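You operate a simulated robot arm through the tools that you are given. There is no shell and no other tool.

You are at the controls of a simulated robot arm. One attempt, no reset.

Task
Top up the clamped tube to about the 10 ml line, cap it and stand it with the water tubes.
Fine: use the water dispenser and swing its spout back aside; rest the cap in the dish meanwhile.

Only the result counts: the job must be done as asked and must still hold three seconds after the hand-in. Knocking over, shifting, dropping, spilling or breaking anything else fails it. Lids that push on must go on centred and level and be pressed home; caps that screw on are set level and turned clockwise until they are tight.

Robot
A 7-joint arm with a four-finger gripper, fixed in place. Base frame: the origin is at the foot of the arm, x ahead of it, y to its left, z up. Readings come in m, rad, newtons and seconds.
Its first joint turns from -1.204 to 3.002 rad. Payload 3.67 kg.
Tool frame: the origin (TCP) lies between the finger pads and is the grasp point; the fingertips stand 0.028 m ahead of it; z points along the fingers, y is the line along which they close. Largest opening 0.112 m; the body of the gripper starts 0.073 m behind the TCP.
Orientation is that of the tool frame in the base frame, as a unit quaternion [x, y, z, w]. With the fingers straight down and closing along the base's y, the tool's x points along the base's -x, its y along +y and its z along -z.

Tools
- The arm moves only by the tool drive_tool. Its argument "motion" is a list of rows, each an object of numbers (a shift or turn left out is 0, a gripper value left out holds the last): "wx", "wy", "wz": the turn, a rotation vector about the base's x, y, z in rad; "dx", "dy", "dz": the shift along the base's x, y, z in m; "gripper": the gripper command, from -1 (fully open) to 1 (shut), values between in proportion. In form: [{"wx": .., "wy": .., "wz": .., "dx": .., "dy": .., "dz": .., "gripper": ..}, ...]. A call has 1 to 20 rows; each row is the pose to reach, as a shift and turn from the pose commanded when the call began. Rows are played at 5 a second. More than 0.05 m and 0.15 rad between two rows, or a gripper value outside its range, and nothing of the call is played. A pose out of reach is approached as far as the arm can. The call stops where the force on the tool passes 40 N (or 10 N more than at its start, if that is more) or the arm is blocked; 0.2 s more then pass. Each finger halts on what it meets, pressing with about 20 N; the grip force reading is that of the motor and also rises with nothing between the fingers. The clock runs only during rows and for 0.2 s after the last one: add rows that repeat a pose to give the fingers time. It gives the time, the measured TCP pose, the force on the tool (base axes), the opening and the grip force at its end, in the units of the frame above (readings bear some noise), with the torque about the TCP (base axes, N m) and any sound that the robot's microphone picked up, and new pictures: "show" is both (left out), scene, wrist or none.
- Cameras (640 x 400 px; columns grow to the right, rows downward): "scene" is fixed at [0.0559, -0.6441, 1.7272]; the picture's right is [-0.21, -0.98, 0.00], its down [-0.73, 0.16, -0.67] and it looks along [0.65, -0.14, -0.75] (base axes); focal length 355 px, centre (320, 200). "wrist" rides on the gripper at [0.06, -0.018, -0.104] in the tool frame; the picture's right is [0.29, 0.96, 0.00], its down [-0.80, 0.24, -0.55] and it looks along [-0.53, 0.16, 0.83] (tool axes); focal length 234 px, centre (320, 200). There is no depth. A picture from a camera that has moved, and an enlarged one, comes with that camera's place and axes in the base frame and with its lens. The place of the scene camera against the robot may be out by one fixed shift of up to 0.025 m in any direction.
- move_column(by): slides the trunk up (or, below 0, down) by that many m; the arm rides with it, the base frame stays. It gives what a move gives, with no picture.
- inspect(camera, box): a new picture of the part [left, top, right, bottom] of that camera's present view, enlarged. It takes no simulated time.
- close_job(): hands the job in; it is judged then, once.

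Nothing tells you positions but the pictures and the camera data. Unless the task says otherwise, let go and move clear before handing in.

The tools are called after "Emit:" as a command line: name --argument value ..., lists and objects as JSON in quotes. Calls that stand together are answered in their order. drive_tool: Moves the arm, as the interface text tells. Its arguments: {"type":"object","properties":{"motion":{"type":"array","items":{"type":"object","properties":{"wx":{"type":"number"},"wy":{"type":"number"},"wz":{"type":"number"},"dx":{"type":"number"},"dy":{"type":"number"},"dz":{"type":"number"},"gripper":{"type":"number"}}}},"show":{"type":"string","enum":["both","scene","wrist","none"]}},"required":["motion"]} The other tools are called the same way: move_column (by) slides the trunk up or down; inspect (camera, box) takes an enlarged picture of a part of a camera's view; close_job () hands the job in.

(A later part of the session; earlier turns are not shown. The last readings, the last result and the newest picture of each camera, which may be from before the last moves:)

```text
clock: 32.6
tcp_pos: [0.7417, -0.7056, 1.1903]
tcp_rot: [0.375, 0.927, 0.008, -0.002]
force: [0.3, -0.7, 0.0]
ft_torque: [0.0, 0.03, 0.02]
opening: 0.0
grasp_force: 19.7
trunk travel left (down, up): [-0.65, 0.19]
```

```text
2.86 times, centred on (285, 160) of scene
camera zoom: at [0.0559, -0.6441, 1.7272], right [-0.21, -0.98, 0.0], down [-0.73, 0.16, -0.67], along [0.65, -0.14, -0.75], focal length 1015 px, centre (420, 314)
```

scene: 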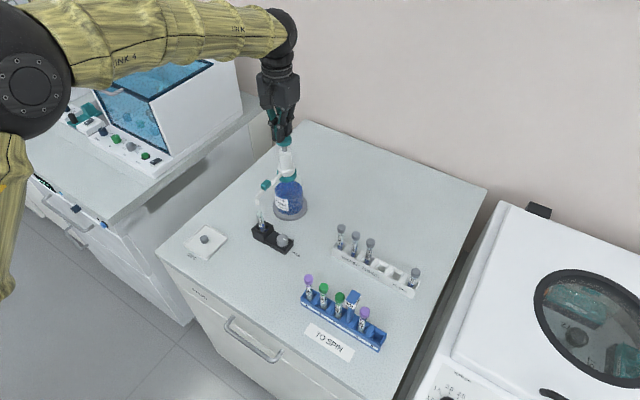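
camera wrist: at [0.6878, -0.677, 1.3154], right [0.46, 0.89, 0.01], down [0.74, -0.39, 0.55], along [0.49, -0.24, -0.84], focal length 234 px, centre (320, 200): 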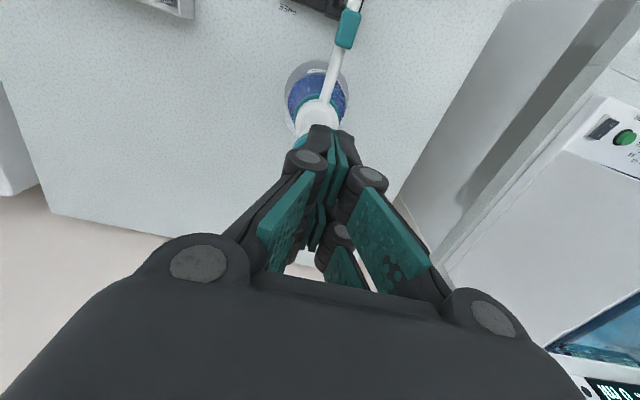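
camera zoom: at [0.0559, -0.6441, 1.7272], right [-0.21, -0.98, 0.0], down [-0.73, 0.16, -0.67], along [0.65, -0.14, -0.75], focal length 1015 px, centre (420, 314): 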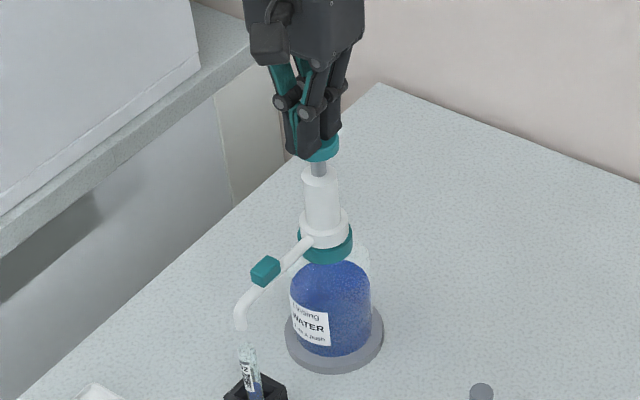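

Emit:
drive_tool --motion '[{"dz": -0.001}, {"dz": -0.002}, {"dz": -0.003}, {"dz": -0.004}]' --show "wrist"

Emit:
inspect --camera "scene" --box '[260, 100, 310, 170]'

Emit:
inspect --camera "wrist" --box '[260, 80, 400, 200]'

```text
clock: 33.6
tcp_pos: [0.7425, -0.7046, 1.1873]
tcp_rot: [0.374, 0.927, 0.007, -0.002]
force: [0.8, 0.1, 1.4]
ft_torque: [-0.03, 0.02, 0.03]
opening: 0.0
grasp_force: 19.8
trunk travel left (down, up): [-0.65, 0.19]
camera wrist: at [0.6871, -0.6795, 1.2895], right [0.46, 0.89, 0.01], down [0.74, -0.39, 0.55], along [0.49, -0.24, -0.84], focal length 234 px, centre (320, 200)
```

wrist: 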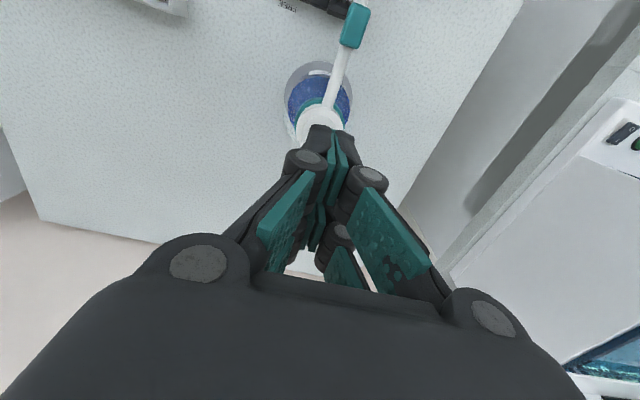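

```text
5.71 times, centred on (285, 135) of scene
camera zoom: at [0.0559, -0.6441, 1.7272], right [-0.21, -0.98, 0.0], down [-0.73, 0.16, -0.67], along [0.65, -0.14, -0.75], focal length 2030 px, centre (520, 571)
```

zoom: 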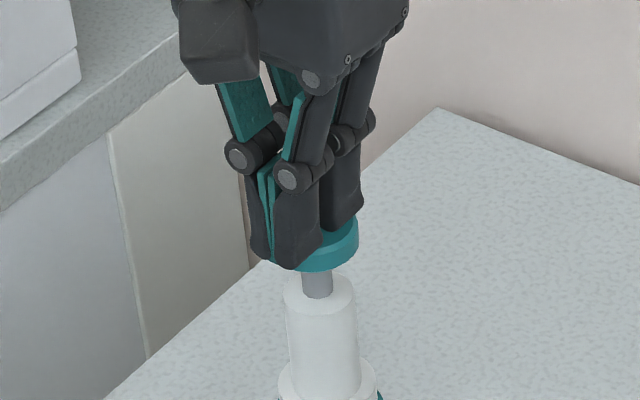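

```text
3.33 times, centred on (330, 140) of wrist
camera zoom: at [0.6871, -0.6795, 1.2895], right [0.46, 0.89, 0.01], down [0.74, -0.39, 0.55], along [0.49, -0.24, -0.84], focal length 781 px, centre (287, 400)
```

zoom: 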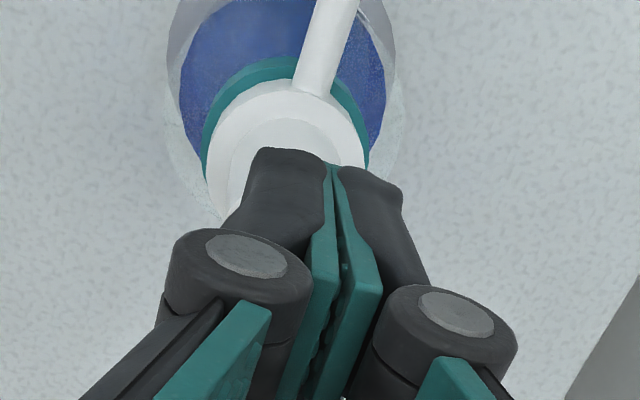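

Emit:
drive_tool --motion '[{"dz": -0.001}, {"dz": -0.002}, {"dz": -0.003}, {"dz": -0.004}]' --show "none"

Emit:
inspect --camera "scene" --box '[260, 100, 310, 170]'

```text
clock: 34.6
tcp_pos: [0.7426, -0.7061, 1.1828]
tcp_rot: [0.374, 0.927, 0.007, -0.003]
force: [-0.6, 1.2, 2.5]
ft_torque: [-0.04, 0.0, 0.0]
opening: 0.0062
grasp_force: 35.8
trunk travel left (down, up): [-0.65, 0.19]
```

```text
5.71 times, centred on (285, 135) of scene
camera zoom: at [0.0559, -0.6441, 1.7272], right [-0.21, -0.98, 0.0], down [-0.73, 0.16, -0.67], along [0.65, -0.14, -0.75], focal length 2030 px, centre (520, 571)
```

zoom: 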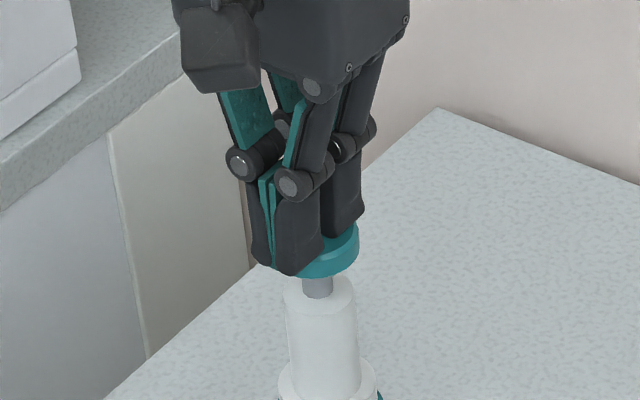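

The plunger is starting to move, but the shut fingers are being wedged slightly apart. I'll raise off, set a small fixed opening rather than squeezing shut, and press again.

Emit:
drive_tool --motion '[{"dz": 0.004}, {"dz": 0.008, "gripper": 0.85}, {"dz": 0.012, "gripper": 0.8}, {"dz": 0.012, "gripper": 0.8}]' --show "wrist"

Emit:
inspect --camera "scene" --box '[260, 100, 310, 170]'

Emit:
inspect --camera "wrist" --box '[260, 80, 400, 200]'

```text
clock: 35.6
tcp_pos: [0.7441, -0.706, 1.1947]
tcp_rot: [0.373, 0.928, 0.007, -0.003]
force: [-0.1, -0.1, -0.7]
ft_torque: [0.0, 0.02, -0.02]
opening: 0.0113
grasp_force: 0.1
trunk travel left (down, up): [-0.65, 0.19]
camera wrist: at [0.6879, -0.6795, 1.2984], right [0.46, 0.89, 0.01], down [0.74, -0.39, 0.55], along [0.49, -0.24, -0.84], focal length 234 px, centre (320, 200)
```

wrist: 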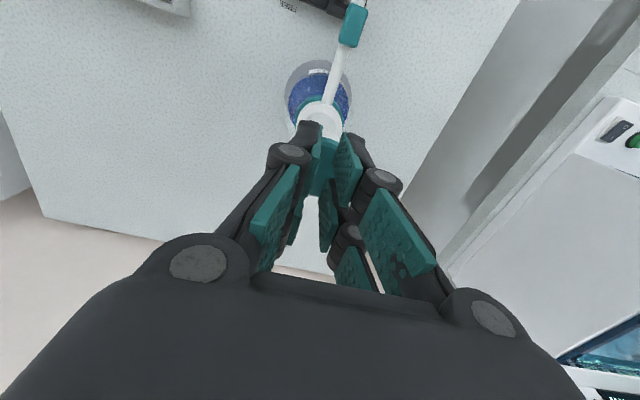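

```text
5.71 times, centred on (285, 135) of scene
camera zoom: at [0.0559, -0.6441, 1.7272], right [-0.21, -0.98, 0.0], down [-0.73, 0.16, -0.67], along [0.65, -0.14, -0.75], focal length 2030 px, centre (520, 571)
```

zoom: 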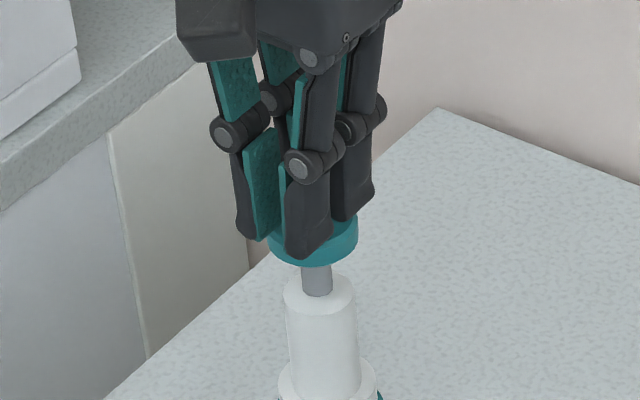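

```text
3.33 times, centred on (330, 140) of wrist
camera zoom: at [0.6879, -0.6795, 1.2984], right [0.46, 0.89, 0.01], down [0.74, -0.39, 0.55], along [0.49, -0.24, -0.84], focal length 781 px, centre (287, 400)
```

zoom: 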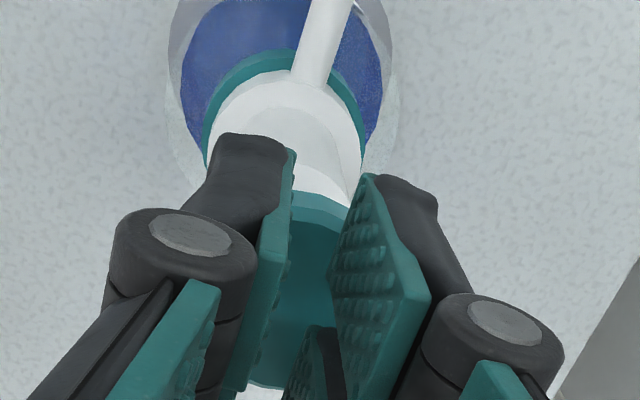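

The hand is centred over the plunger. With the fingers at a fixed small opening I'll press down again while monitoring.

Emit:
drive_tool --motion '[{"dz": -0.004}, {"dz": -0.008}, {"dz": -0.01}, {"dz": -0.012}, {"dz": -0.014}]' --show "none"

Emit:
inspect --camera "scene" --box '[260, 100, 310, 170]'

```text
clock: 36.8
tcp_pos: [0.7434, -0.7062, 1.1829]
tcp_rot: [0.374, 0.927, 0.006, -0.003]
force: [0.0, 0.0, 2.3]
ft_torque: [-0.05, 0.06, -0.05]
opening: 0.0109
grasp_force: 0.1
trunk travel left (down, up): [-0.65, 0.19]
```

```text
5.71 times, centred on (285, 135) of scene
camera zoom: at [0.0559, -0.6441, 1.7272], right [-0.21, -0.98, 0.0], down [-0.73, 0.16, -0.67], along [0.65, -0.14, -0.75], focal length 2030 px, centre (520, 571)
```

zoom: 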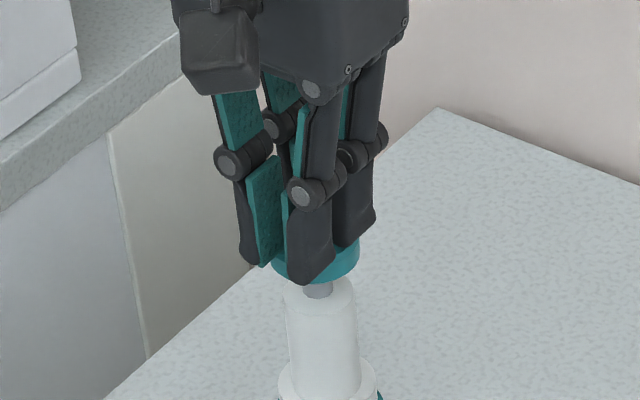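

The plunger is moving down at only about 2 N. I'll continue to the end of its stroke.

Emit:
drive_tool --motion '[{"dz": -0.002}, {"dz": -0.004}, {"dz": -0.006}, {"dz": -0.008}]' --show "none"

Emit:
inspect --camera "scene" --box '[240, 100, 310, 250]'

```text
clock: 37.8
tcp_pos: [0.7427, -0.705, 1.1719]
tcp_rot: [0.374, 0.927, 0.008, -0.003]
force: [1.7, -2.4, 4.8]
ft_torque: [-0.13, -0.13, 0.01]
opening: 0.0106
grasp_force: 0.1
trunk travel left (down, up): [-0.65, 0.19]
heard: click
```

```text
2.67 times, centred on (275, 175) of scene
camera zoom: at [0.0559, -0.6441, 1.7272], right [-0.21, -0.98, 0.0], down [-0.73, 0.16, -0.67], along [0.65, -0.14, -0.75], focal length 948 px, centre (440, 267)
```

zoom: 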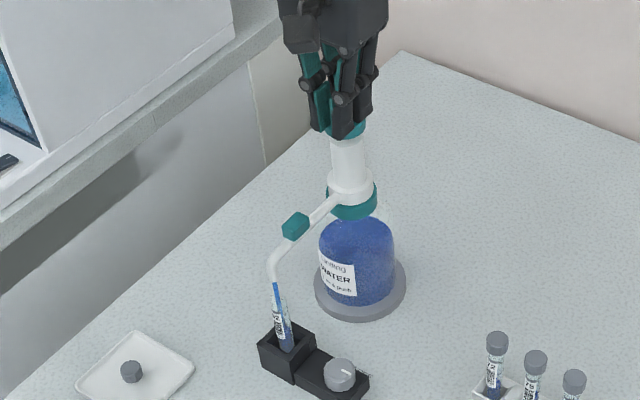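

A click, and a stream of water is running into the tube: one push done. I'll let the plunger rise and check the level.

Emit:
drive_tool --motion '[{"dz": 0.008}, {"dz": 0.016}, {"dz": 0.026}, {"dz": 0.026}]' --show "none"

Emit:
inspect --camera "scene" --box '[250, 180, 285, 245]'

Emit:
inspect --camera "scene" --box '[260, 100, 310, 170]'

```text
clock: 38.8
tcp_pos: [0.7425, -0.7063, 1.1983]
tcp_rot: [0.374, 0.928, 0.007, -0.002]
force: [0.1, 0.0, 0.0]
ft_torque: [0.01, 0.0, -0.03]
opening: 0.0107
grasp_force: 0.1
trunk travel left (down, up): [-0.65, 0.19]
```

```text
6.15 times, centred on (268, 212) of scene
camera zoom: at [0.0559, -0.6441, 1.7272], right [-0.21, -0.98, 0.0], down [-0.73, 0.16, -0.67], along [0.65, -0.14, -0.75], focal length 2187 px, centre (643, 123)
```

zoom: 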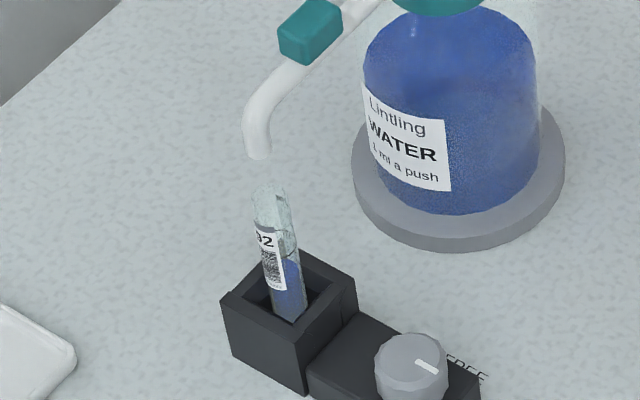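

```text
5.71 times, centred on (285, 135) of scene
camera zoom: at [0.0559, -0.6441, 1.7272], right [-0.21, -0.98, 0.0], down [-0.73, 0.16, -0.67], along [0.65, -0.14, -0.75], focal length 2030 px, centre (520, 571)
```

zoom: 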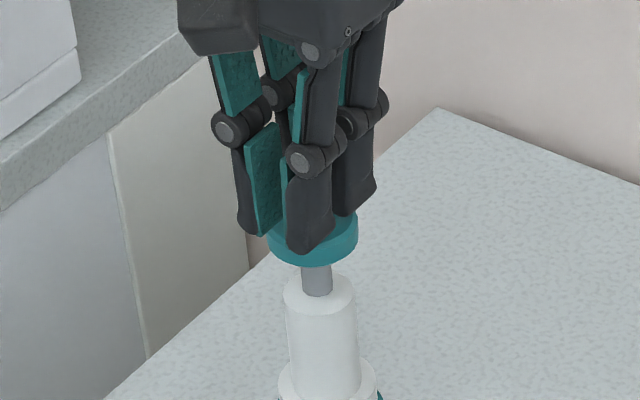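

Emit:
inspect --camera "scene" --box '[258, 205, 278, 237]'

```text
12.50 times, centred on (268, 221) of scene
camera zoom: at [0.0559, -0.6441, 1.7272], right [-0.21, -0.98, 0.0], down [-0.73, 0.16, -0.67], along [0.65, -0.14, -0.75], focal length 4442 px, centre (970, -62)
```

zoom: 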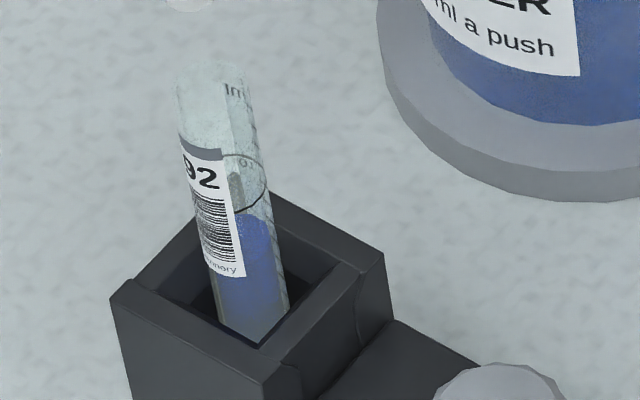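

One push raised the level about 7 mm, and the ring is still above it. I'll do a second push.

Emit:
drive_tool --motion '[{"dz": -0.008}, {"dz": -0.013}, {"dz": -0.018}, {"dz": -0.022}, {"dz": -0.026}, {"dz": -0.026}]' --show "none"

Emit:
drive_tool --motion '[{"dz": 0.008}, {"dz": 0.016}, {"dz": 0.026}, {"dz": 0.026}]' --show "none"

Emit:
inspect --camera "scene" --box '[258, 205, 278, 237]'

Emit:
inspect --camera "scene" --box '[240, 100, 310, 250]'

```text
clock: 40.2
tcp_pos: [0.7422, -0.7063, 1.1732]
tcp_rot: [0.373, 0.928, 0.007, -0.002]
force: [1.0, -1.2, 4.3]
ft_torque: [-0.13, -0.05, -0.01]
opening: 0.0107
grasp_force: 0.0
trunk travel left (down, up): [-0.65, 0.19]
heard: click
```

```text
clock: 41.2
tcp_pos: [0.7428, -0.7055, 1.1979]
tcp_rot: [0.374, 0.927, 0.007, -0.003]
force: [-0.7, 0.4, -0.3]
ft_torque: [0.02, -0.06, 0.01]
opening: 0.0115
grasp_force: 0.0
trunk travel left (down, up): [-0.65, 0.19]
```

```text
12.50 times, centred on (268, 221) of scene
camera zoom: at [0.0559, -0.6441, 1.7272], right [-0.21, -0.98, 0.0], down [-0.73, 0.16, -0.67], along [0.65, -0.14, -0.75], focal length 4442 px, centre (970, -62)
```

zoom: 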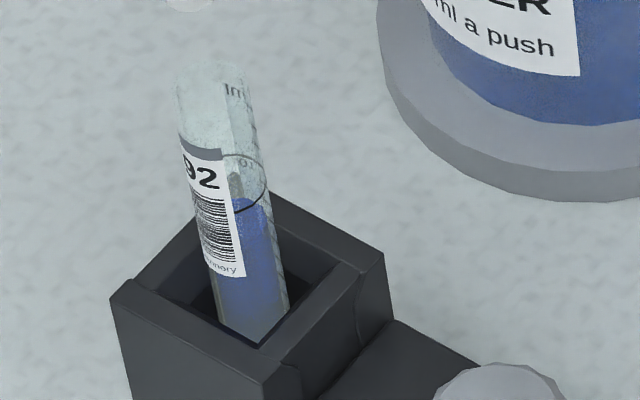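

```text
2.67 times, centred on (275, 175) of scene
camera zoom: at [0.0559, -0.6441, 1.7272], right [-0.21, -0.98, 0.0], down [-0.73, 0.16, -0.67], along [0.65, -0.14, -0.75], focal length 948 px, centre (440, 267)
```

zoom: 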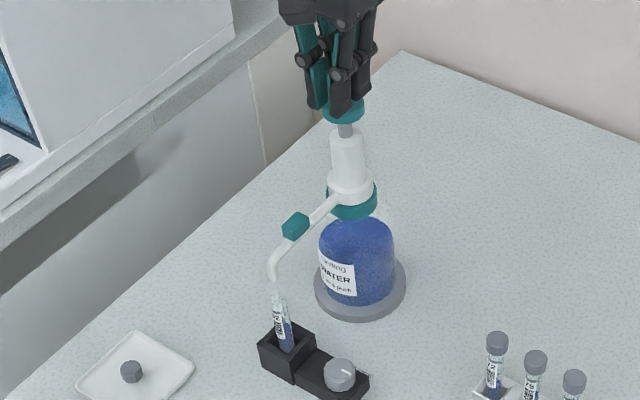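

Two pushes are in. I need to be sure how the water surface compares with the ring, so I'll zoom in as far as I can.

Emit:
inspect --camera "scene" --box '[262, 214, 270, 226]'

Emit:
inspect --camera "scene" --box '[335, 225, 385, 270]'

```text
16.00 times, centred on (266, 220) of scene
camera zoom: at [0.0559, -0.6441, 1.7272], right [-0.21, -0.98, 0.0], down [-0.73, 0.16, -0.67], along [0.65, -0.14, -0.75], focal length 5686 px, centre (1184, -120)
```

zoom: 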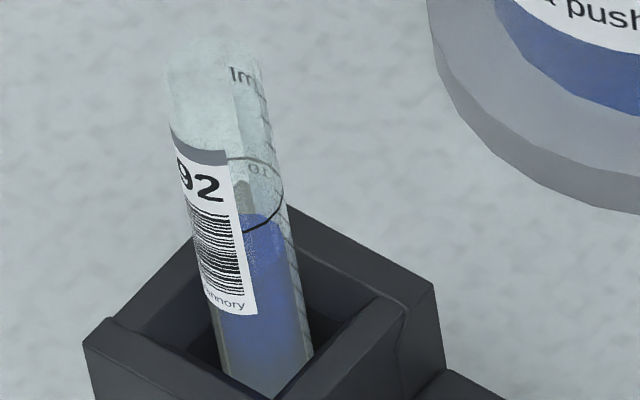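

```text
8.89 times, centred on (360, 248) of scene
camera zoom: at [0.0559, -0.6441, 1.7272], right [-0.21, -0.98, 0.0], down [-0.73, 0.16, -0.67], along [0.65, -0.14, -0.75], focal length 3159 px, centre (-36, -222)
```

zoom: 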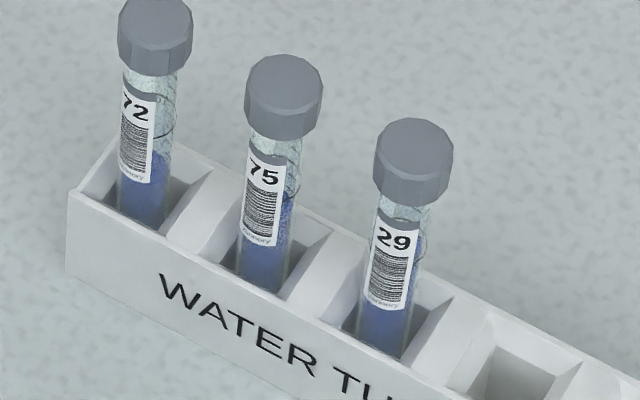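

The surface's back edge is clearly below the ring's back edge, about 13 mm or two more pushes. I'll do the third push and re-check.

Emit:
drive_tool --motion '[{"dz": -0.008}, {"dz": -0.013}, {"dz": -0.018}, {"dz": -0.022}, {"dz": -0.026}, {"dz": -0.026}]' --show "none"

Emit:
drive_tool --motion '[{"dz": 0.008}, {"dz": 0.016}, {"dz": 0.026}, {"dz": 0.026}]' --show "none"

Emit:
inspect --camera "scene" --box '[262, 214, 270, 226]'

```text
clock: 42.6
tcp_pos: [0.7425, -0.7043, 1.1741]
tcp_rot: [0.373, 0.928, 0.007, -0.002]
force: [-1.3, -1.4, 5.3]
ft_torque: [-0.14, -0.01, -0.03]
opening: 0.0117
grasp_force: 0.6
trunk travel left (down, up): [-0.65, 0.19]
heard: click
```

```text
clock: 43.6
tcp_pos: [0.7439, -0.7049, 1.1992]
tcp_rot: [0.373, 0.928, 0.008, -0.001]
force: [0.5, -0.2, 0.4]
ft_torque: [0.02, -0.01, -0.03]
opening: 0.0112
grasp_force: 0.0
trunk travel left (down, up): [-0.65, 0.19]
```

```text
16.00 times, centred on (266, 220) of scene
camera zoom: at [0.0559, -0.6441, 1.7272], right [-0.21, -0.98, 0.0], down [-0.73, 0.16, -0.67], along [0.65, -0.14, -0.75], focal length 5686 px, centre (1184, -120)
```

zoom: 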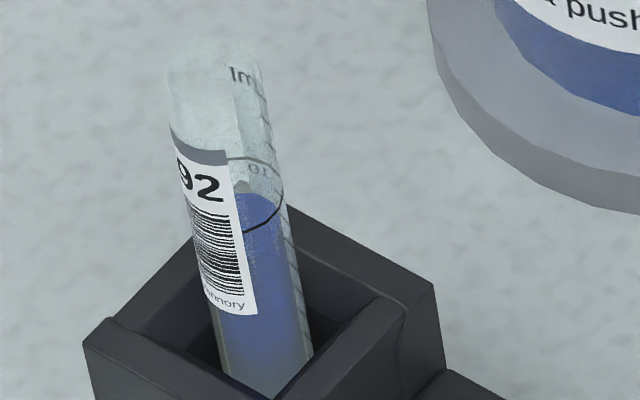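

Each push raises the back edge about 21 px. One more should bring it almost exactly to the ring, so I'll do the fourth push.

Emit:
drive_tool --motion '[{"dz": -0.008}, {"dz": -0.013}, {"dz": -0.018}, {"dz": -0.022}, {"dz": -0.026}, {"dz": -0.026}]' --show "none"

Emit:
drive_tool --motion '[{"dz": 0.008}, {"dz": 0.016}, {"dz": 0.026}, {"dz": 0.026}]' --show "none"

Emit:
inspect --camera "scene" --box '[262, 214, 270, 226]'

Emit:
inspect --camera "scene" --box '[240, 170, 310, 250]'

```text
clock: 45.0
tcp_pos: [0.7433, -0.7045, 1.1735]
tcp_rot: [0.374, 0.927, 0.007, -0.002]
force: [-1.0, -0.3, 5.9]
ft_torque: [-0.11, 0.02, 0.01]
opening: 0.0112
grasp_force: 0.2
trunk travel left (down, up): [-0.65, 0.19]
heard: click
```

```text
clock: 46.0
tcp_pos: [0.7441, -0.7054, 1.1998]
tcp_rot: [0.373, 0.928, 0.006, -0.003]
force: [0.4, -0.2, 0.7]
ft_torque: [0.0, 0.01, 0.02]
opening: 0.0112
grasp_force: 0.0
trunk travel left (down, up): [-0.65, 0.19]
```

```text
16.00 times, centred on (266, 220) of scene
camera zoom: at [0.0559, -0.6441, 1.7272], right [-0.21, -0.98, 0.0], down [-0.73, 0.16, -0.67], along [0.65, -0.14, -0.75], focal length 5686 px, centre (1184, -120)
```

zoom: 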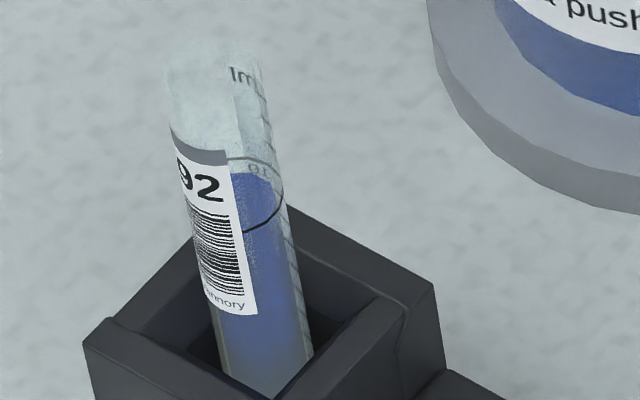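

```text
5.00 times, centred on (275, 210) of scene
camera zoom: at [0.0559, -0.6441, 1.7272], right [-0.21, -0.98, 0.0], down [-0.73, 0.16, -0.67], along [0.65, -0.14, -0.75], focal length 1777 px, centre (545, 150)
```

zoom: 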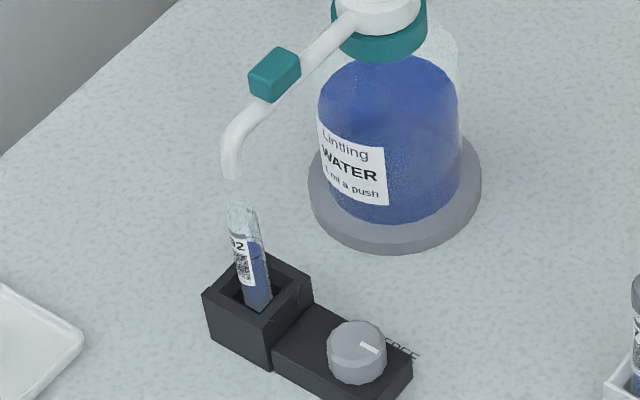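

The surface now sits at the 10 ml ring to within about 0.3 ml, so dispensing is done. I'll go back over the handle to swing the spout aside.

Emit:
drive_tool --motion '[{"dz": 0.04}, {"dx": -0.018, "dy": 0.02, "dz": 0.04, "gripper": 0.3}, {"dx": -0.037, "dy": 0.041, "dz": 0.04, "gripper": 0.3}, {"dx": -0.0553, "dy": 0.0621, "dz": 0.03}, {"dx": -0.0553, "dy": 0.0621, "dz": 0.0}, {"dx": -0.0553, "dy": 0.0621, "dz": -0.03}, {"dx": -0.0553, "dy": 0.0621, "dz": -0.045}]' --show "wrist"

Emit:
inspect --camera "wrist" --box '[240, 40, 420, 220]'

```text
clock: 47.6
tcp_pos: [0.688, -0.6442, 1.1546]
tcp_rot: [0.374, 0.928, 0.006, -0.002]
force: [0.8, -0.3, -0.8]
ft_torque: [0.0, 0.01, 0.02]
opening: 0.039
grasp_force: 0.1
trunk travel left (down, up): [-0.65, 0.19]
camera wrist: at [0.6322, -0.6179, 1.2571], right [0.46, 0.89, 0.01], down [0.74, -0.39, 0.55], along [0.49, -0.24, -0.84], focal length 234 px, centre (320, 200)
```

wrist: 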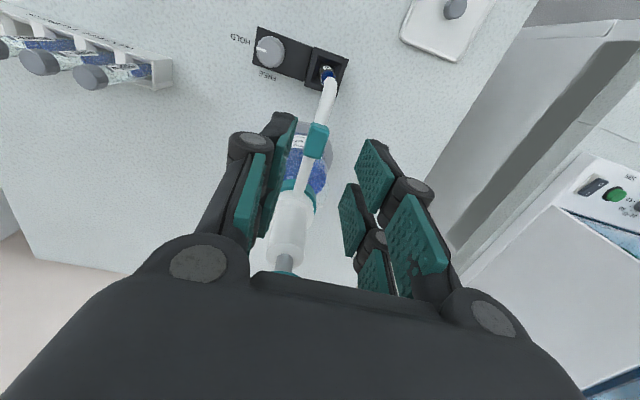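

```text
2.22 times, centred on (330, 130) of wrist
camera zoom: at [0.6322, -0.6179, 1.2571], right [0.46, 0.89, 0.01], down [0.74, -0.39, 0.55], along [0.49, -0.24, -0.84], focal length 520 px, centre (298, 356)
```

zoom: 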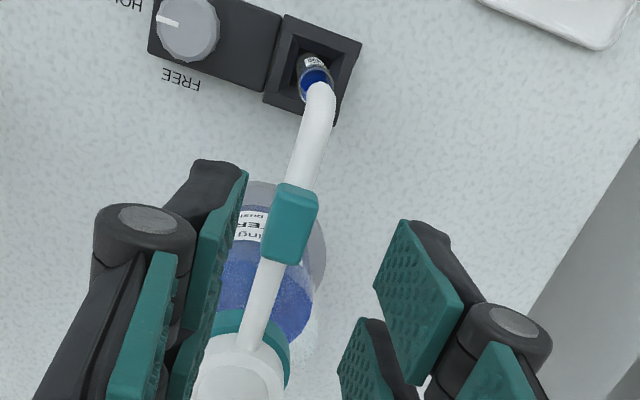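

Emit:
drive_tool --motion '[{"dx": -0.001, "dy": -0.001, "dz": -0.03}, {"dx": -0.001, "dy": -0.001, "dz": -0.055}, {"dx": -0.001, "dy": -0.001, "dz": -0.067}, {"dx": -0.001, "dy": -0.001, "dz": -0.067, "gripper": 0.4}]' --show "wrist"

Emit:
inspect --camera "wrist" --box '[240, 40, 420, 220]'

```text
clock: 48.6
tcp_pos: [0.6867, -0.6438, 1.0856]
tcp_rot: [0.374, 0.928, 0.007, -0.003]
force: [-1.3, -0.7, 0.4]
ft_torque: [0.01, -0.05, 0.01]
opening: 0.0335
grasp_force: 0.1
trunk travel left (down, up): [-0.65, 0.19]
camera wrist: at [0.6314, -0.6186, 1.1898], right [0.46, 0.89, 0.01], down [0.74, -0.39, 0.55], along [0.49, -0.24, -0.84], focal length 234 px, centre (320, 200)
```

wrist: 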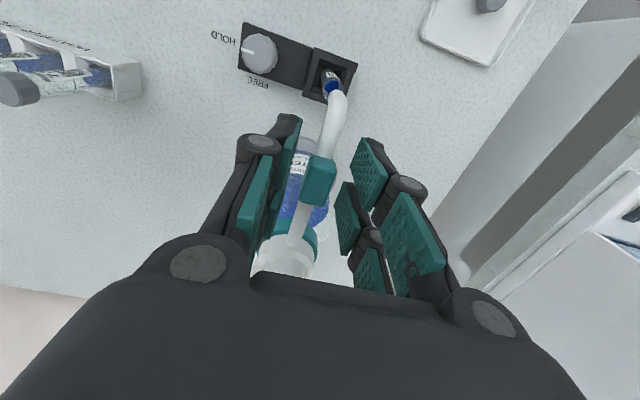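

```text
2.22 times, centred on (330, 130) of wrist
camera zoom: at [0.6314, -0.6186, 1.1898], right [0.46, 0.89, 0.01], down [0.74, -0.39, 0.55], along [0.49, -0.24, -0.84], focal length 520 px, centre (298, 356)
```

zoom: 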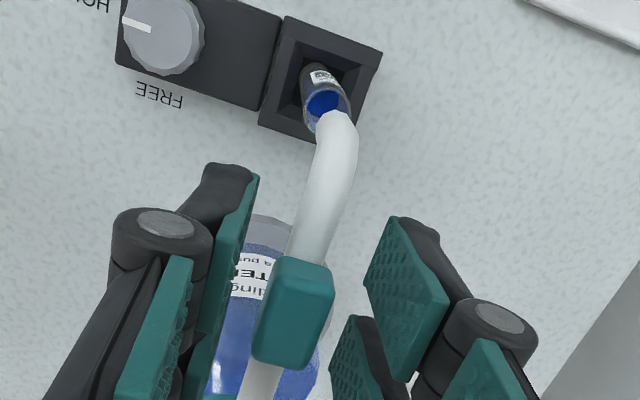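

The handle is caged again. I'll swing the spout back along the same arc.

Emit:
drive_tool --motion '[{"dx": 0.00722, "dy": 0.00659, "wz": -0.12}, {"dx": 0.01518, "dy": 0.01226, "wz": -0.24}, {"dx": 0.02372, "dy": 0.01692, "wz": -0.36}, {"dx": 0.03279, "dy": 0.02054, "wz": -0.48}, {"dx": 0.04223, "dy": 0.02305, "wz": -0.6}, {"dx": 0.0519, "dy": 0.0244, "wz": -0.72}, {"dx": 0.06166, "dy": 0.02459, "wz": -0.84}, {"dx": 0.07137, "dy": 0.02361, "wz": -0.96}, {"dx": 0.07854, "dy": 0.02212, "wz": -1.05}, {"dx": 0.07854, "dy": 0.02212, "wz": -1.05}]'

Emit:
inspect --camera "wrist" --box '[240, 40, 420, 220]'

Emit:
inspect --camera "scene" --box '[220, 100, 320, 240]'

```text
clock: 50.8
tcp_pos: [0.7662, -0.6214, 1.0863]
tcp_rot: [0.789, 0.614, 0.007, 0.002]
force: [0.2, 0.1, -0.4]
ft_torque: [0.02, 0.01, -0.02]
opening: 0.0337
grasp_force: 0.1
trunk travel left (down, up): [-0.65, 0.19]
camera wrist: at [0.7623, -0.5613, 1.1899], right [1.0, 0.05, 0.01], down [0.03, -0.84, 0.55], along [0.04, -0.55, -0.84], focal length 234 px, centre (320, 200)
```

scene: 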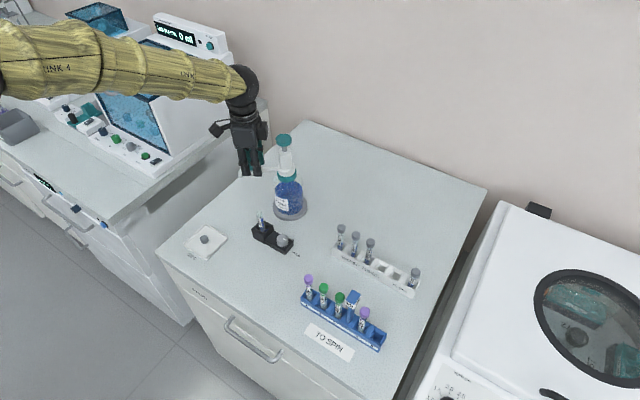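
wrist: 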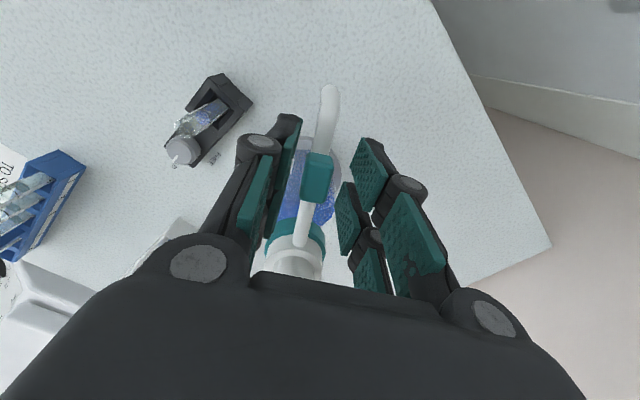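

```text
2.22 times, centred on (330, 130) of wrist
camera zoom: at [0.7623, -0.5613, 1.1899], right [1.0, 0.05, 0.01], down [0.03, -0.84, 0.55], along [0.04, -0.55, -0.84], focal length 520 px, centre (298, 356)
```

zoom: 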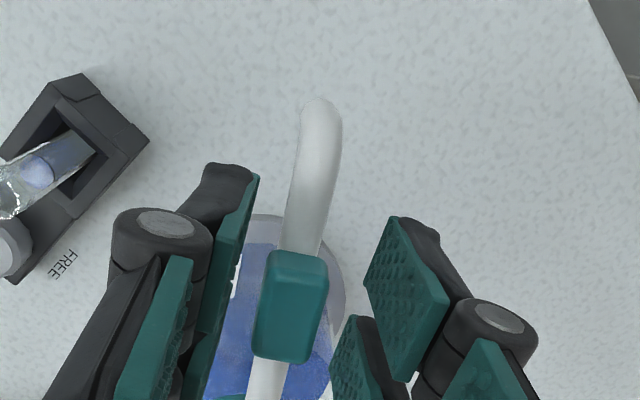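

```text
2.86 times, centred on (270, 170) of scene
camera zoom: at [0.0559, -0.6441, 1.7272], right [-0.21, -0.98, 0.0], down [-0.73, 0.16, -0.67], along [0.65, -0.14, -0.75], focal length 1015 px, centre (463, 286)
```

zoom: 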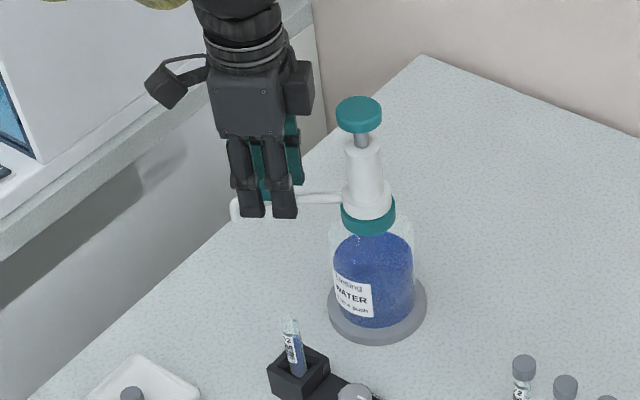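

The spout is back where it started and the bottle hasn't moved. I'll rise and return above the cap in the dish.

Emit:
drive_tool --motion '[{"dz": 0.03, "gripper": 0.3}, {"dz": 0.08}, {"dz": 0.13}, {"dx": -0.025, "dy": 0.04, "dz": 0.14, "wz": 0.13}, {"dx": -0.05, "dy": 0.08, "dz": 0.13, "wz": 0.26}, {"dx": -0.075, "dy": 0.12, "dz": 0.11, "wz": 0.39}, {"dx": -0.092, "dy": 0.15, "dz": 0.08, "wz": 0.51}, {"dx": -0.092, "dy": 0.161, "dz": 0.035, "wz": 0.51}, {"dx": -0.092, "dy": 0.161, "dz": -0.01, "wz": 0.51}, {"dx": -0.092, "dy": 0.161, "dz": -0.055, "wz": 0.51}, {"dx": -0.092, "dy": 0.161, "dz": -0.1, "wz": 0.51}, {"dx": -0.092, "dy": 0.161, "dz": -0.1, "wz": 0.51}]'

Emit:
inspect --camera "wrist" --box '[230, 60, 430, 240]'

Emit:
inspect --camera "scene" --box '[220, 100, 320, 240]'

```text
refused: row 6 steps farther than a row can; nothing moved
```

```text
2.22 times, centred on (330, 150) of wrist
camera zoom: at [0.7623, -0.5613, 1.1899], right [1.0, 0.05, 0.01], down [0.03, -0.84, 0.55], along [0.04, -0.55, -0.84], focal length 520 px, centre (298, 311)
```

zoom: 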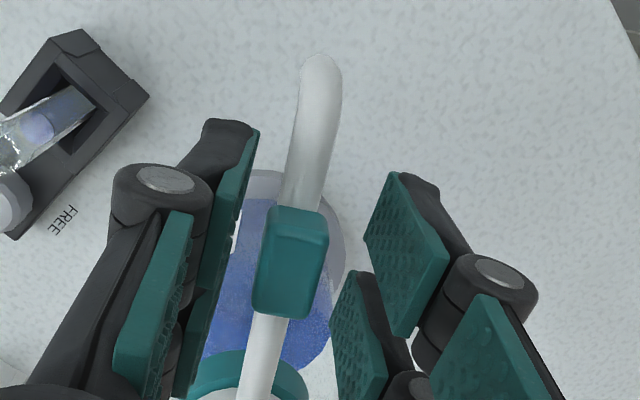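

```text
2.86 times, centred on (270, 170) of scene
camera zoom: at [0.0559, -0.6441, 1.7272], right [-0.21, -0.98, 0.0], down [-0.73, 0.16, -0.67], along [0.65, -0.14, -0.75], focal length 1015 px, centre (463, 286)
```

zoom: 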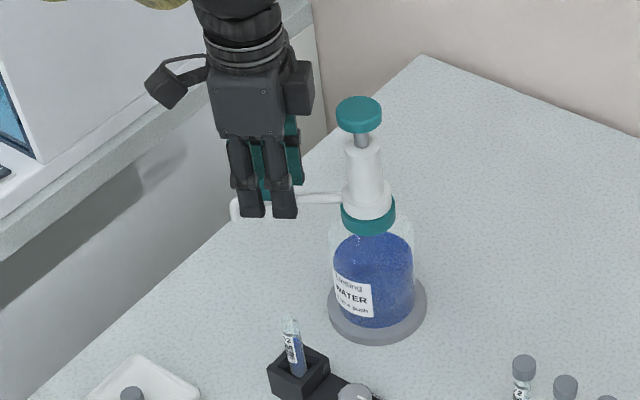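

Emit:
drive_tool --motion '[{"dz": 0.03, "gripper": 0.3}, {"dz": 0.07}, {"dz": 0.11}, {"dz": 0.14}, {"dx": -0.02, "dy": 0.03, "dz": 0.14, "wz": 0.13}, {"dx": -0.04, "dy": 0.06, "dz": 0.13, "wz": 0.26}, {"dx": -0.06, "dy": 0.09, "dz": 0.12, "wz": 0.39}, {"dx": -0.08, "dy": 0.12, "dz": 0.1, "wz": 0.51}, {"dx": -0.092, "dy": 0.15, "dz": 0.08, "wz": 0.51}, {"dx": -0.092, "dy": 0.161, "dz": 0.04, "wz": 0.51}, {"dx": -0.092, "dy": 0.161, "dz": 0.0, "wz": 0.51}, {"dx": -0.092, "dy": 0.161, "dz": -0.04, "wz": 0.51}, {"dx": -0.092, "dy": 0.161, "dz": -0.08, "wz": 0.51}, {"dx": -0.092, "dy": 0.161, "dz": -0.1, "wz": 0.51}, {"dx": -0.092, "dy": 0.161, "dz": -0.1, "wz": 0.51}]'

Emit:
inspect --camera "wrist" --box '[230, 60, 430, 240]'

Emit:
inspect --camera "scene" --box '[220, 100, 320, 240]'

```text
clock: 54.0
tcp_pos: [0.6719, -0.4587, 0.9865]
tcp_rot: [0.608, 0.794, 0.007, -0.001]
force: [0.5, 0.1, 0.5]
ft_torque: [-0.04, -0.01, 0.01]
opening: 0.0391
grasp_force: 0.2
trunk travel left (down, up): [-0.65, 0.19]
camera wrist: at [0.6392, -0.4085, 1.0897], right [0.85, 0.53, 0.01], down [0.44, -0.71, 0.55], along [0.3, -0.46, -0.84], focal length 234 px, centre (320, 200)
```

scene: 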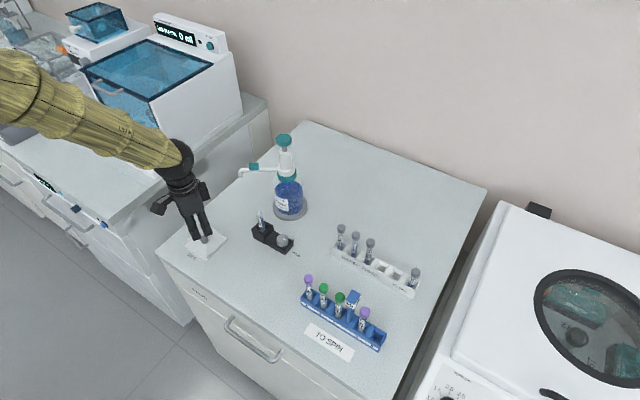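
wrist: 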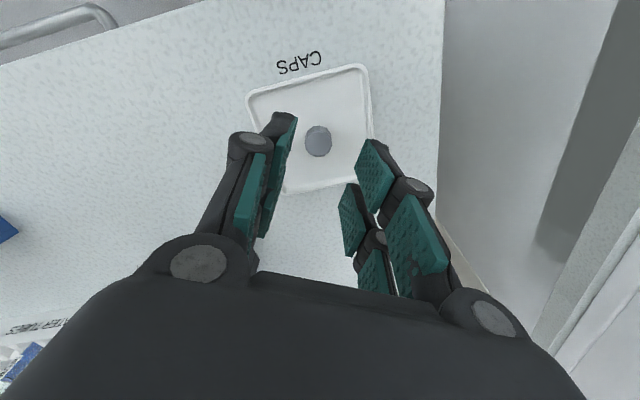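

```text
2.22 times, centred on (330, 150) of wrist
camera zoom: at [0.6392, -0.4085, 1.0897], right [0.85, 0.53, 0.01], down [0.44, -0.71, 0.55], along [0.3, -0.46, -0.84], focal length 520 px, centre (298, 311)
```

zoom: 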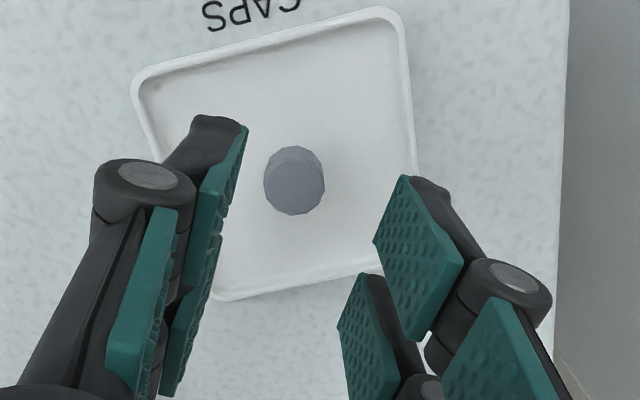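

```text
2.86 times, centred on (270, 170) of scene
camera zoom: at [0.0559, -0.6441, 1.7272], right [-0.21, -0.98, 0.0], down [-0.73, 0.16, -0.67], along [0.65, -0.14, -0.75], focal length 1015 px, centre (463, 286)
```

zoom: 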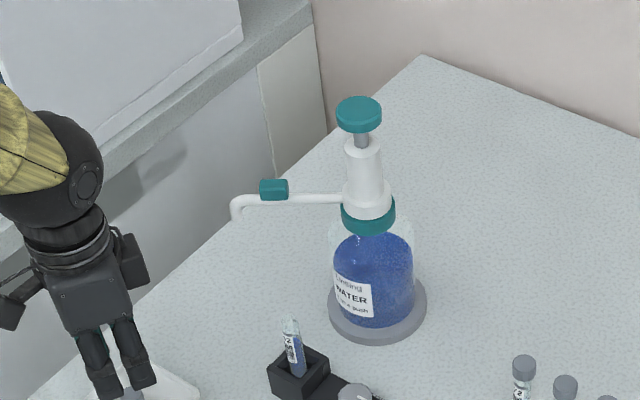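

The spout is parked aside. The cap is within about 2 mm of the hand's centre, so I'll correct, descend and grip it.

Emit:
drive_tool --motion '[{"dy": -0.002, "dz": -0.02}, {"dy": -0.002, "dz": -0.04}, {"dy": -0.002, "dz": -0.0545}, {"dy": -0.002, "dz": -0.0545}, {"dy": -0.002, "dz": -0.0545, "gripper": 0.6}, {"dy": -0.002, "dz": -0.0545, "gripper": 1}, {"dy": -0.002, "dz": -0.0545, "gripper": 1}, {"dy": -0.002, "dz": -0.0545, "gripper": 1}]'

Emit:
inspect --camera "wrist" --box '[230, 60, 430, 240]'

Emit:
inspect --camera "scene" --box '[180, 200, 250, 270]'

```text
clock: 55.8
tcp_pos: [0.6715, -0.4628, 0.9333]
tcp_rot: [0.607, 0.794, 0.007, -0.002]
force: [0.5, 0.0, 0.2]
ft_torque: [0.03, 0.01, 0.01]
opening: 0.0178
grasp_force: 20.6
trunk travel left (down, up): [-0.65, 0.19]
camera wrist: at [0.6388, -0.4121, 1.036], right [0.85, 0.53, 0.01], down [0.44, -0.71, 0.55], along [0.3, -0.46, -0.84], focal length 234 px, centre (320, 200)
```

scene: 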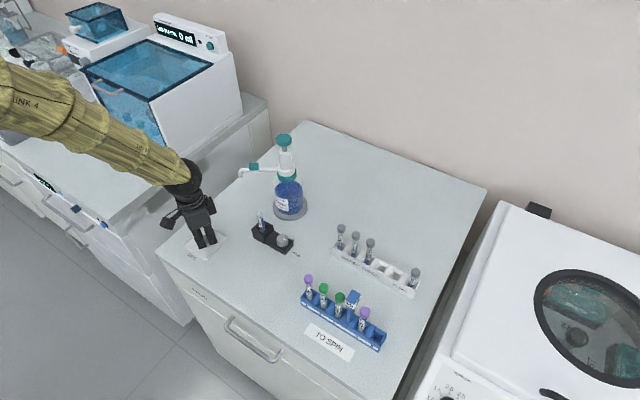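
wrist: 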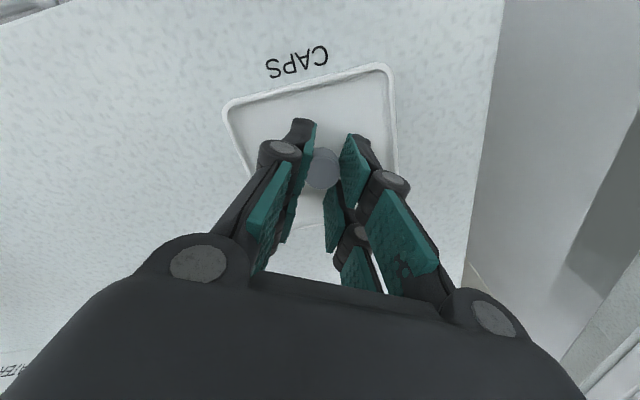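

```text
2.22 times, centred on (330, 150) of wrist
camera zoom: at [0.6388, -0.4121, 1.036], right [0.85, 0.53, 0.01], down [0.44, -0.71, 0.55], along [0.3, -0.46, -0.84], focal length 520 px, centre (298, 311)
```

zoom: 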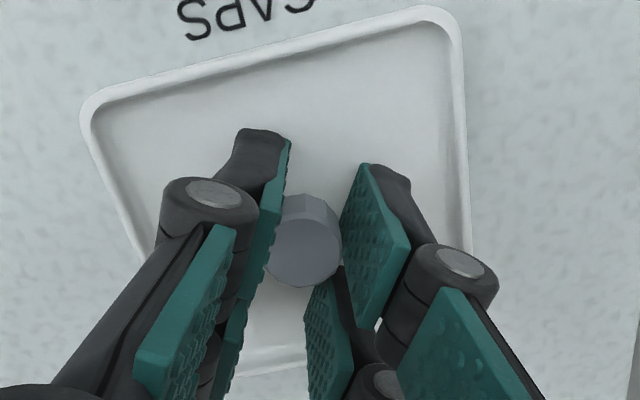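

```text
5.71 times, centred on (215, 235) of scene
camera zoom: at [0.0559, -0.6441, 1.7272], right [-0.21, -0.98, 0.0], down [-0.73, 0.16, -0.67], along [0.65, -0.14, -0.75], focal length 2030 px, centre (920, 0)
```

zoom: 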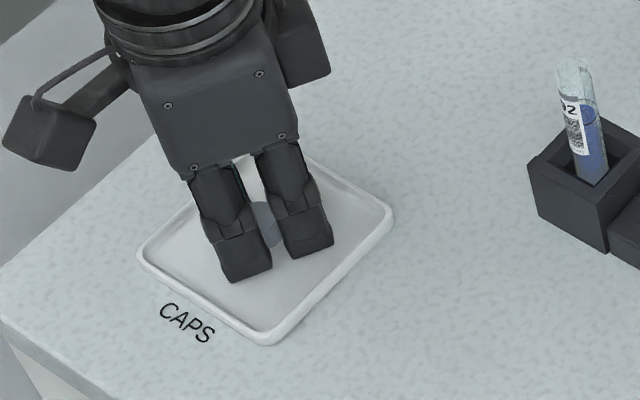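

The cap is gripped about 1.5 mm off-centre. I'll reopen, shift and regrip so it sits centred between the finger bars.

Emit:
drive_tool --motion '[{"gripper": 0.5}, {"gripper": 0.5}, {"gripper": 0.5, "dx": -0.0004, "dy": 0.0018}, {"gripper": 0.5, "dx": -0.0004, "dy": 0.0018}, {"gripper": 1, "dx": -0.0004, "dy": 0.0018}, {"gripper": 1, "dx": -0.0004, "dy": 0.0018}, {"gripper": 1, "dx": -0.0004, "dy": 0.0018}]' --show "wrist"

Emit:
inspect --camera "wrist" --box '[230, 60, 430, 240]'

```text
clock: 57.4
tcp_pos: [0.673, -0.4613, 0.9333]
tcp_rot: [0.607, 0.794, 0.007, -0.001]
force: [-0.3, 0.3, -0.2]
ft_torque: [-0.03, 0.02, -0.02]
opening: 0.0166
grasp_force: 20.1
trunk travel left (down, up): [-0.65, 0.19]
camera wrist: at [0.6385, -0.4107, 1.0365], right [0.85, 0.53, 0.01], down [0.44, -0.71, 0.55], along [0.3, -0.46, -0.84], focal length 234 px, centre (320, 200)
```

wrist: 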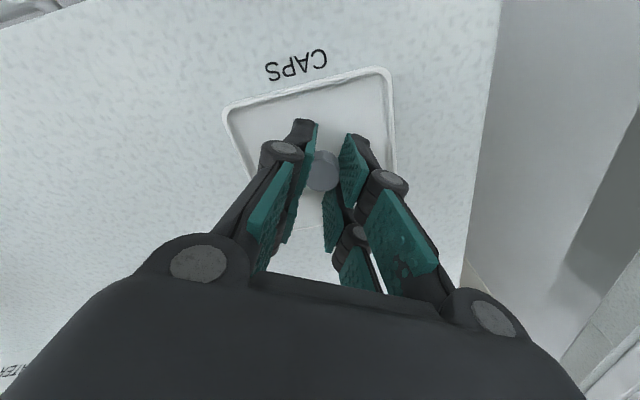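

```text
2.22 times, centred on (330, 150) of wrist
camera zoom: at [0.6385, -0.4107, 1.0365], right [0.85, 0.53, 0.01], down [0.44, -0.71, 0.55], along [0.3, -0.46, -0.84], focal length 520 px, centre (298, 311)
```

zoom: 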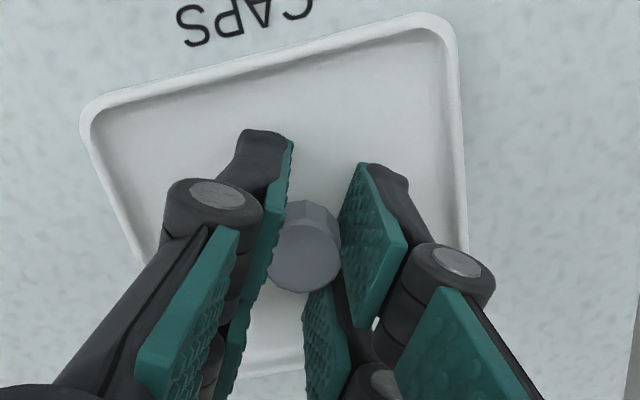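

The grip now matches how I held the cap on the tube. I'll lift and carry it back above the tube.

Emit:
drive_tool --motion '[{"dz": 0.03}, {"dz": 0.075}, {"dz": 0.12}, {"dz": 0.165}, {"dx": -0.003, "dy": -0.04, "dz": 0.165}, {"dx": -0.006, "dy": -0.08, "dz": 0.165}, {"dx": -0.009, "dy": -0.12, "dz": 0.165}, {"dx": -0.0123, "dy": -0.1588, "dz": 0.165}, {"dx": -0.0123, "dy": -0.1588, "dz": 0.145}, {"dx": -0.0123, "dy": -0.1588, "dz": 0.145}]'

Emit:
inspect --camera "wrist" --box '[260, 90, 400, 220]'

Emit:
inspect --camera "scene" --box '[240, 160, 300, 250]'

```text
clock: 59.6
tcp_pos: [0.6607, -0.6204, 1.0773]
tcp_rot: [0.608, 0.794, 0.008, -0.001]
force: [-0.7, -0.1, -0.5]
ft_torque: [0.02, 0.0, 0.07]
opening: 0.0147
grasp_force: 19.7
trunk travel left (down, up): [-0.65, 0.19]
camera wrist: at [0.6272, -0.57, 1.1805], right [0.85, 0.53, 0.01], down [0.43, -0.71, 0.55], along [0.3, -0.46, -0.84], focal length 234 px, centre (320, 200)
```

scene: 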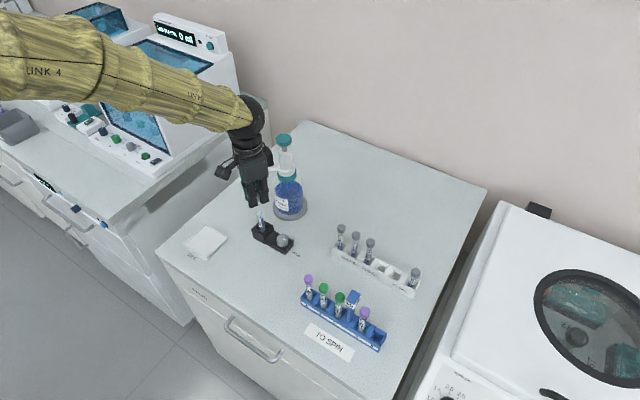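
wrist: 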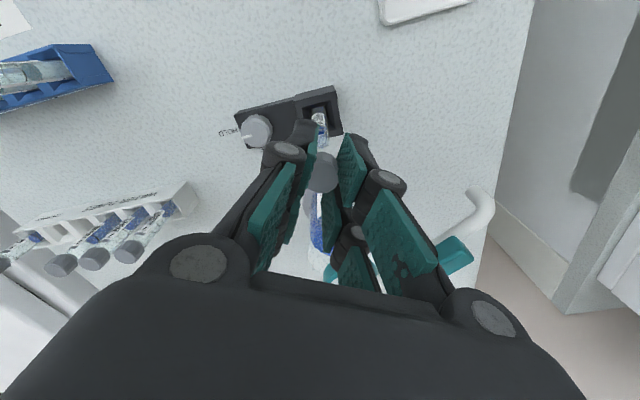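

```text
3.08 times, centred on (330, 155) of wrist
camera zoom: at [0.6272, -0.57, 1.1805], right [0.85, 0.53, 0.01], down [0.43, -0.71, 0.55], along [0.3, -0.46, -0.84], focal length 720 px, centre (289, 338)
```

zoom: 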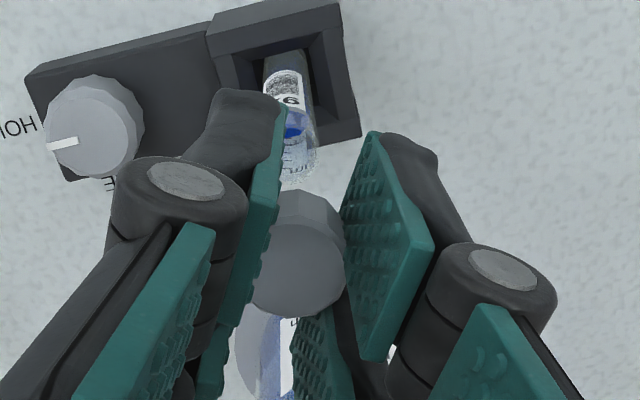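

```text
4.44 times, centred on (270, 205) of scene
camera zoom: at [0.0559, -0.6441, 1.7272], right [-0.21, -0.98, 0.0], down [-0.73, 0.16, -0.67], along [0.65, -0.14, -0.75], focal length 1579 px, centre (542, 178)
```

zoom: 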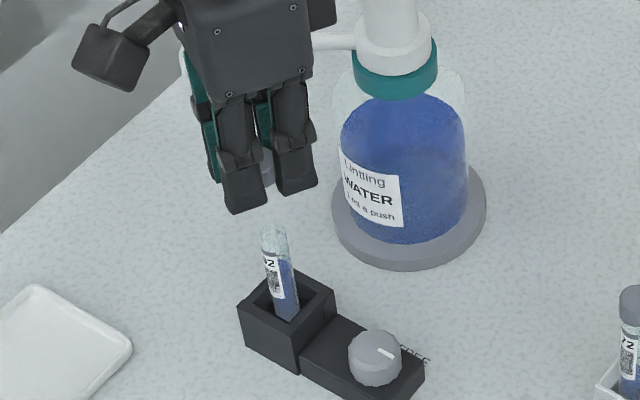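

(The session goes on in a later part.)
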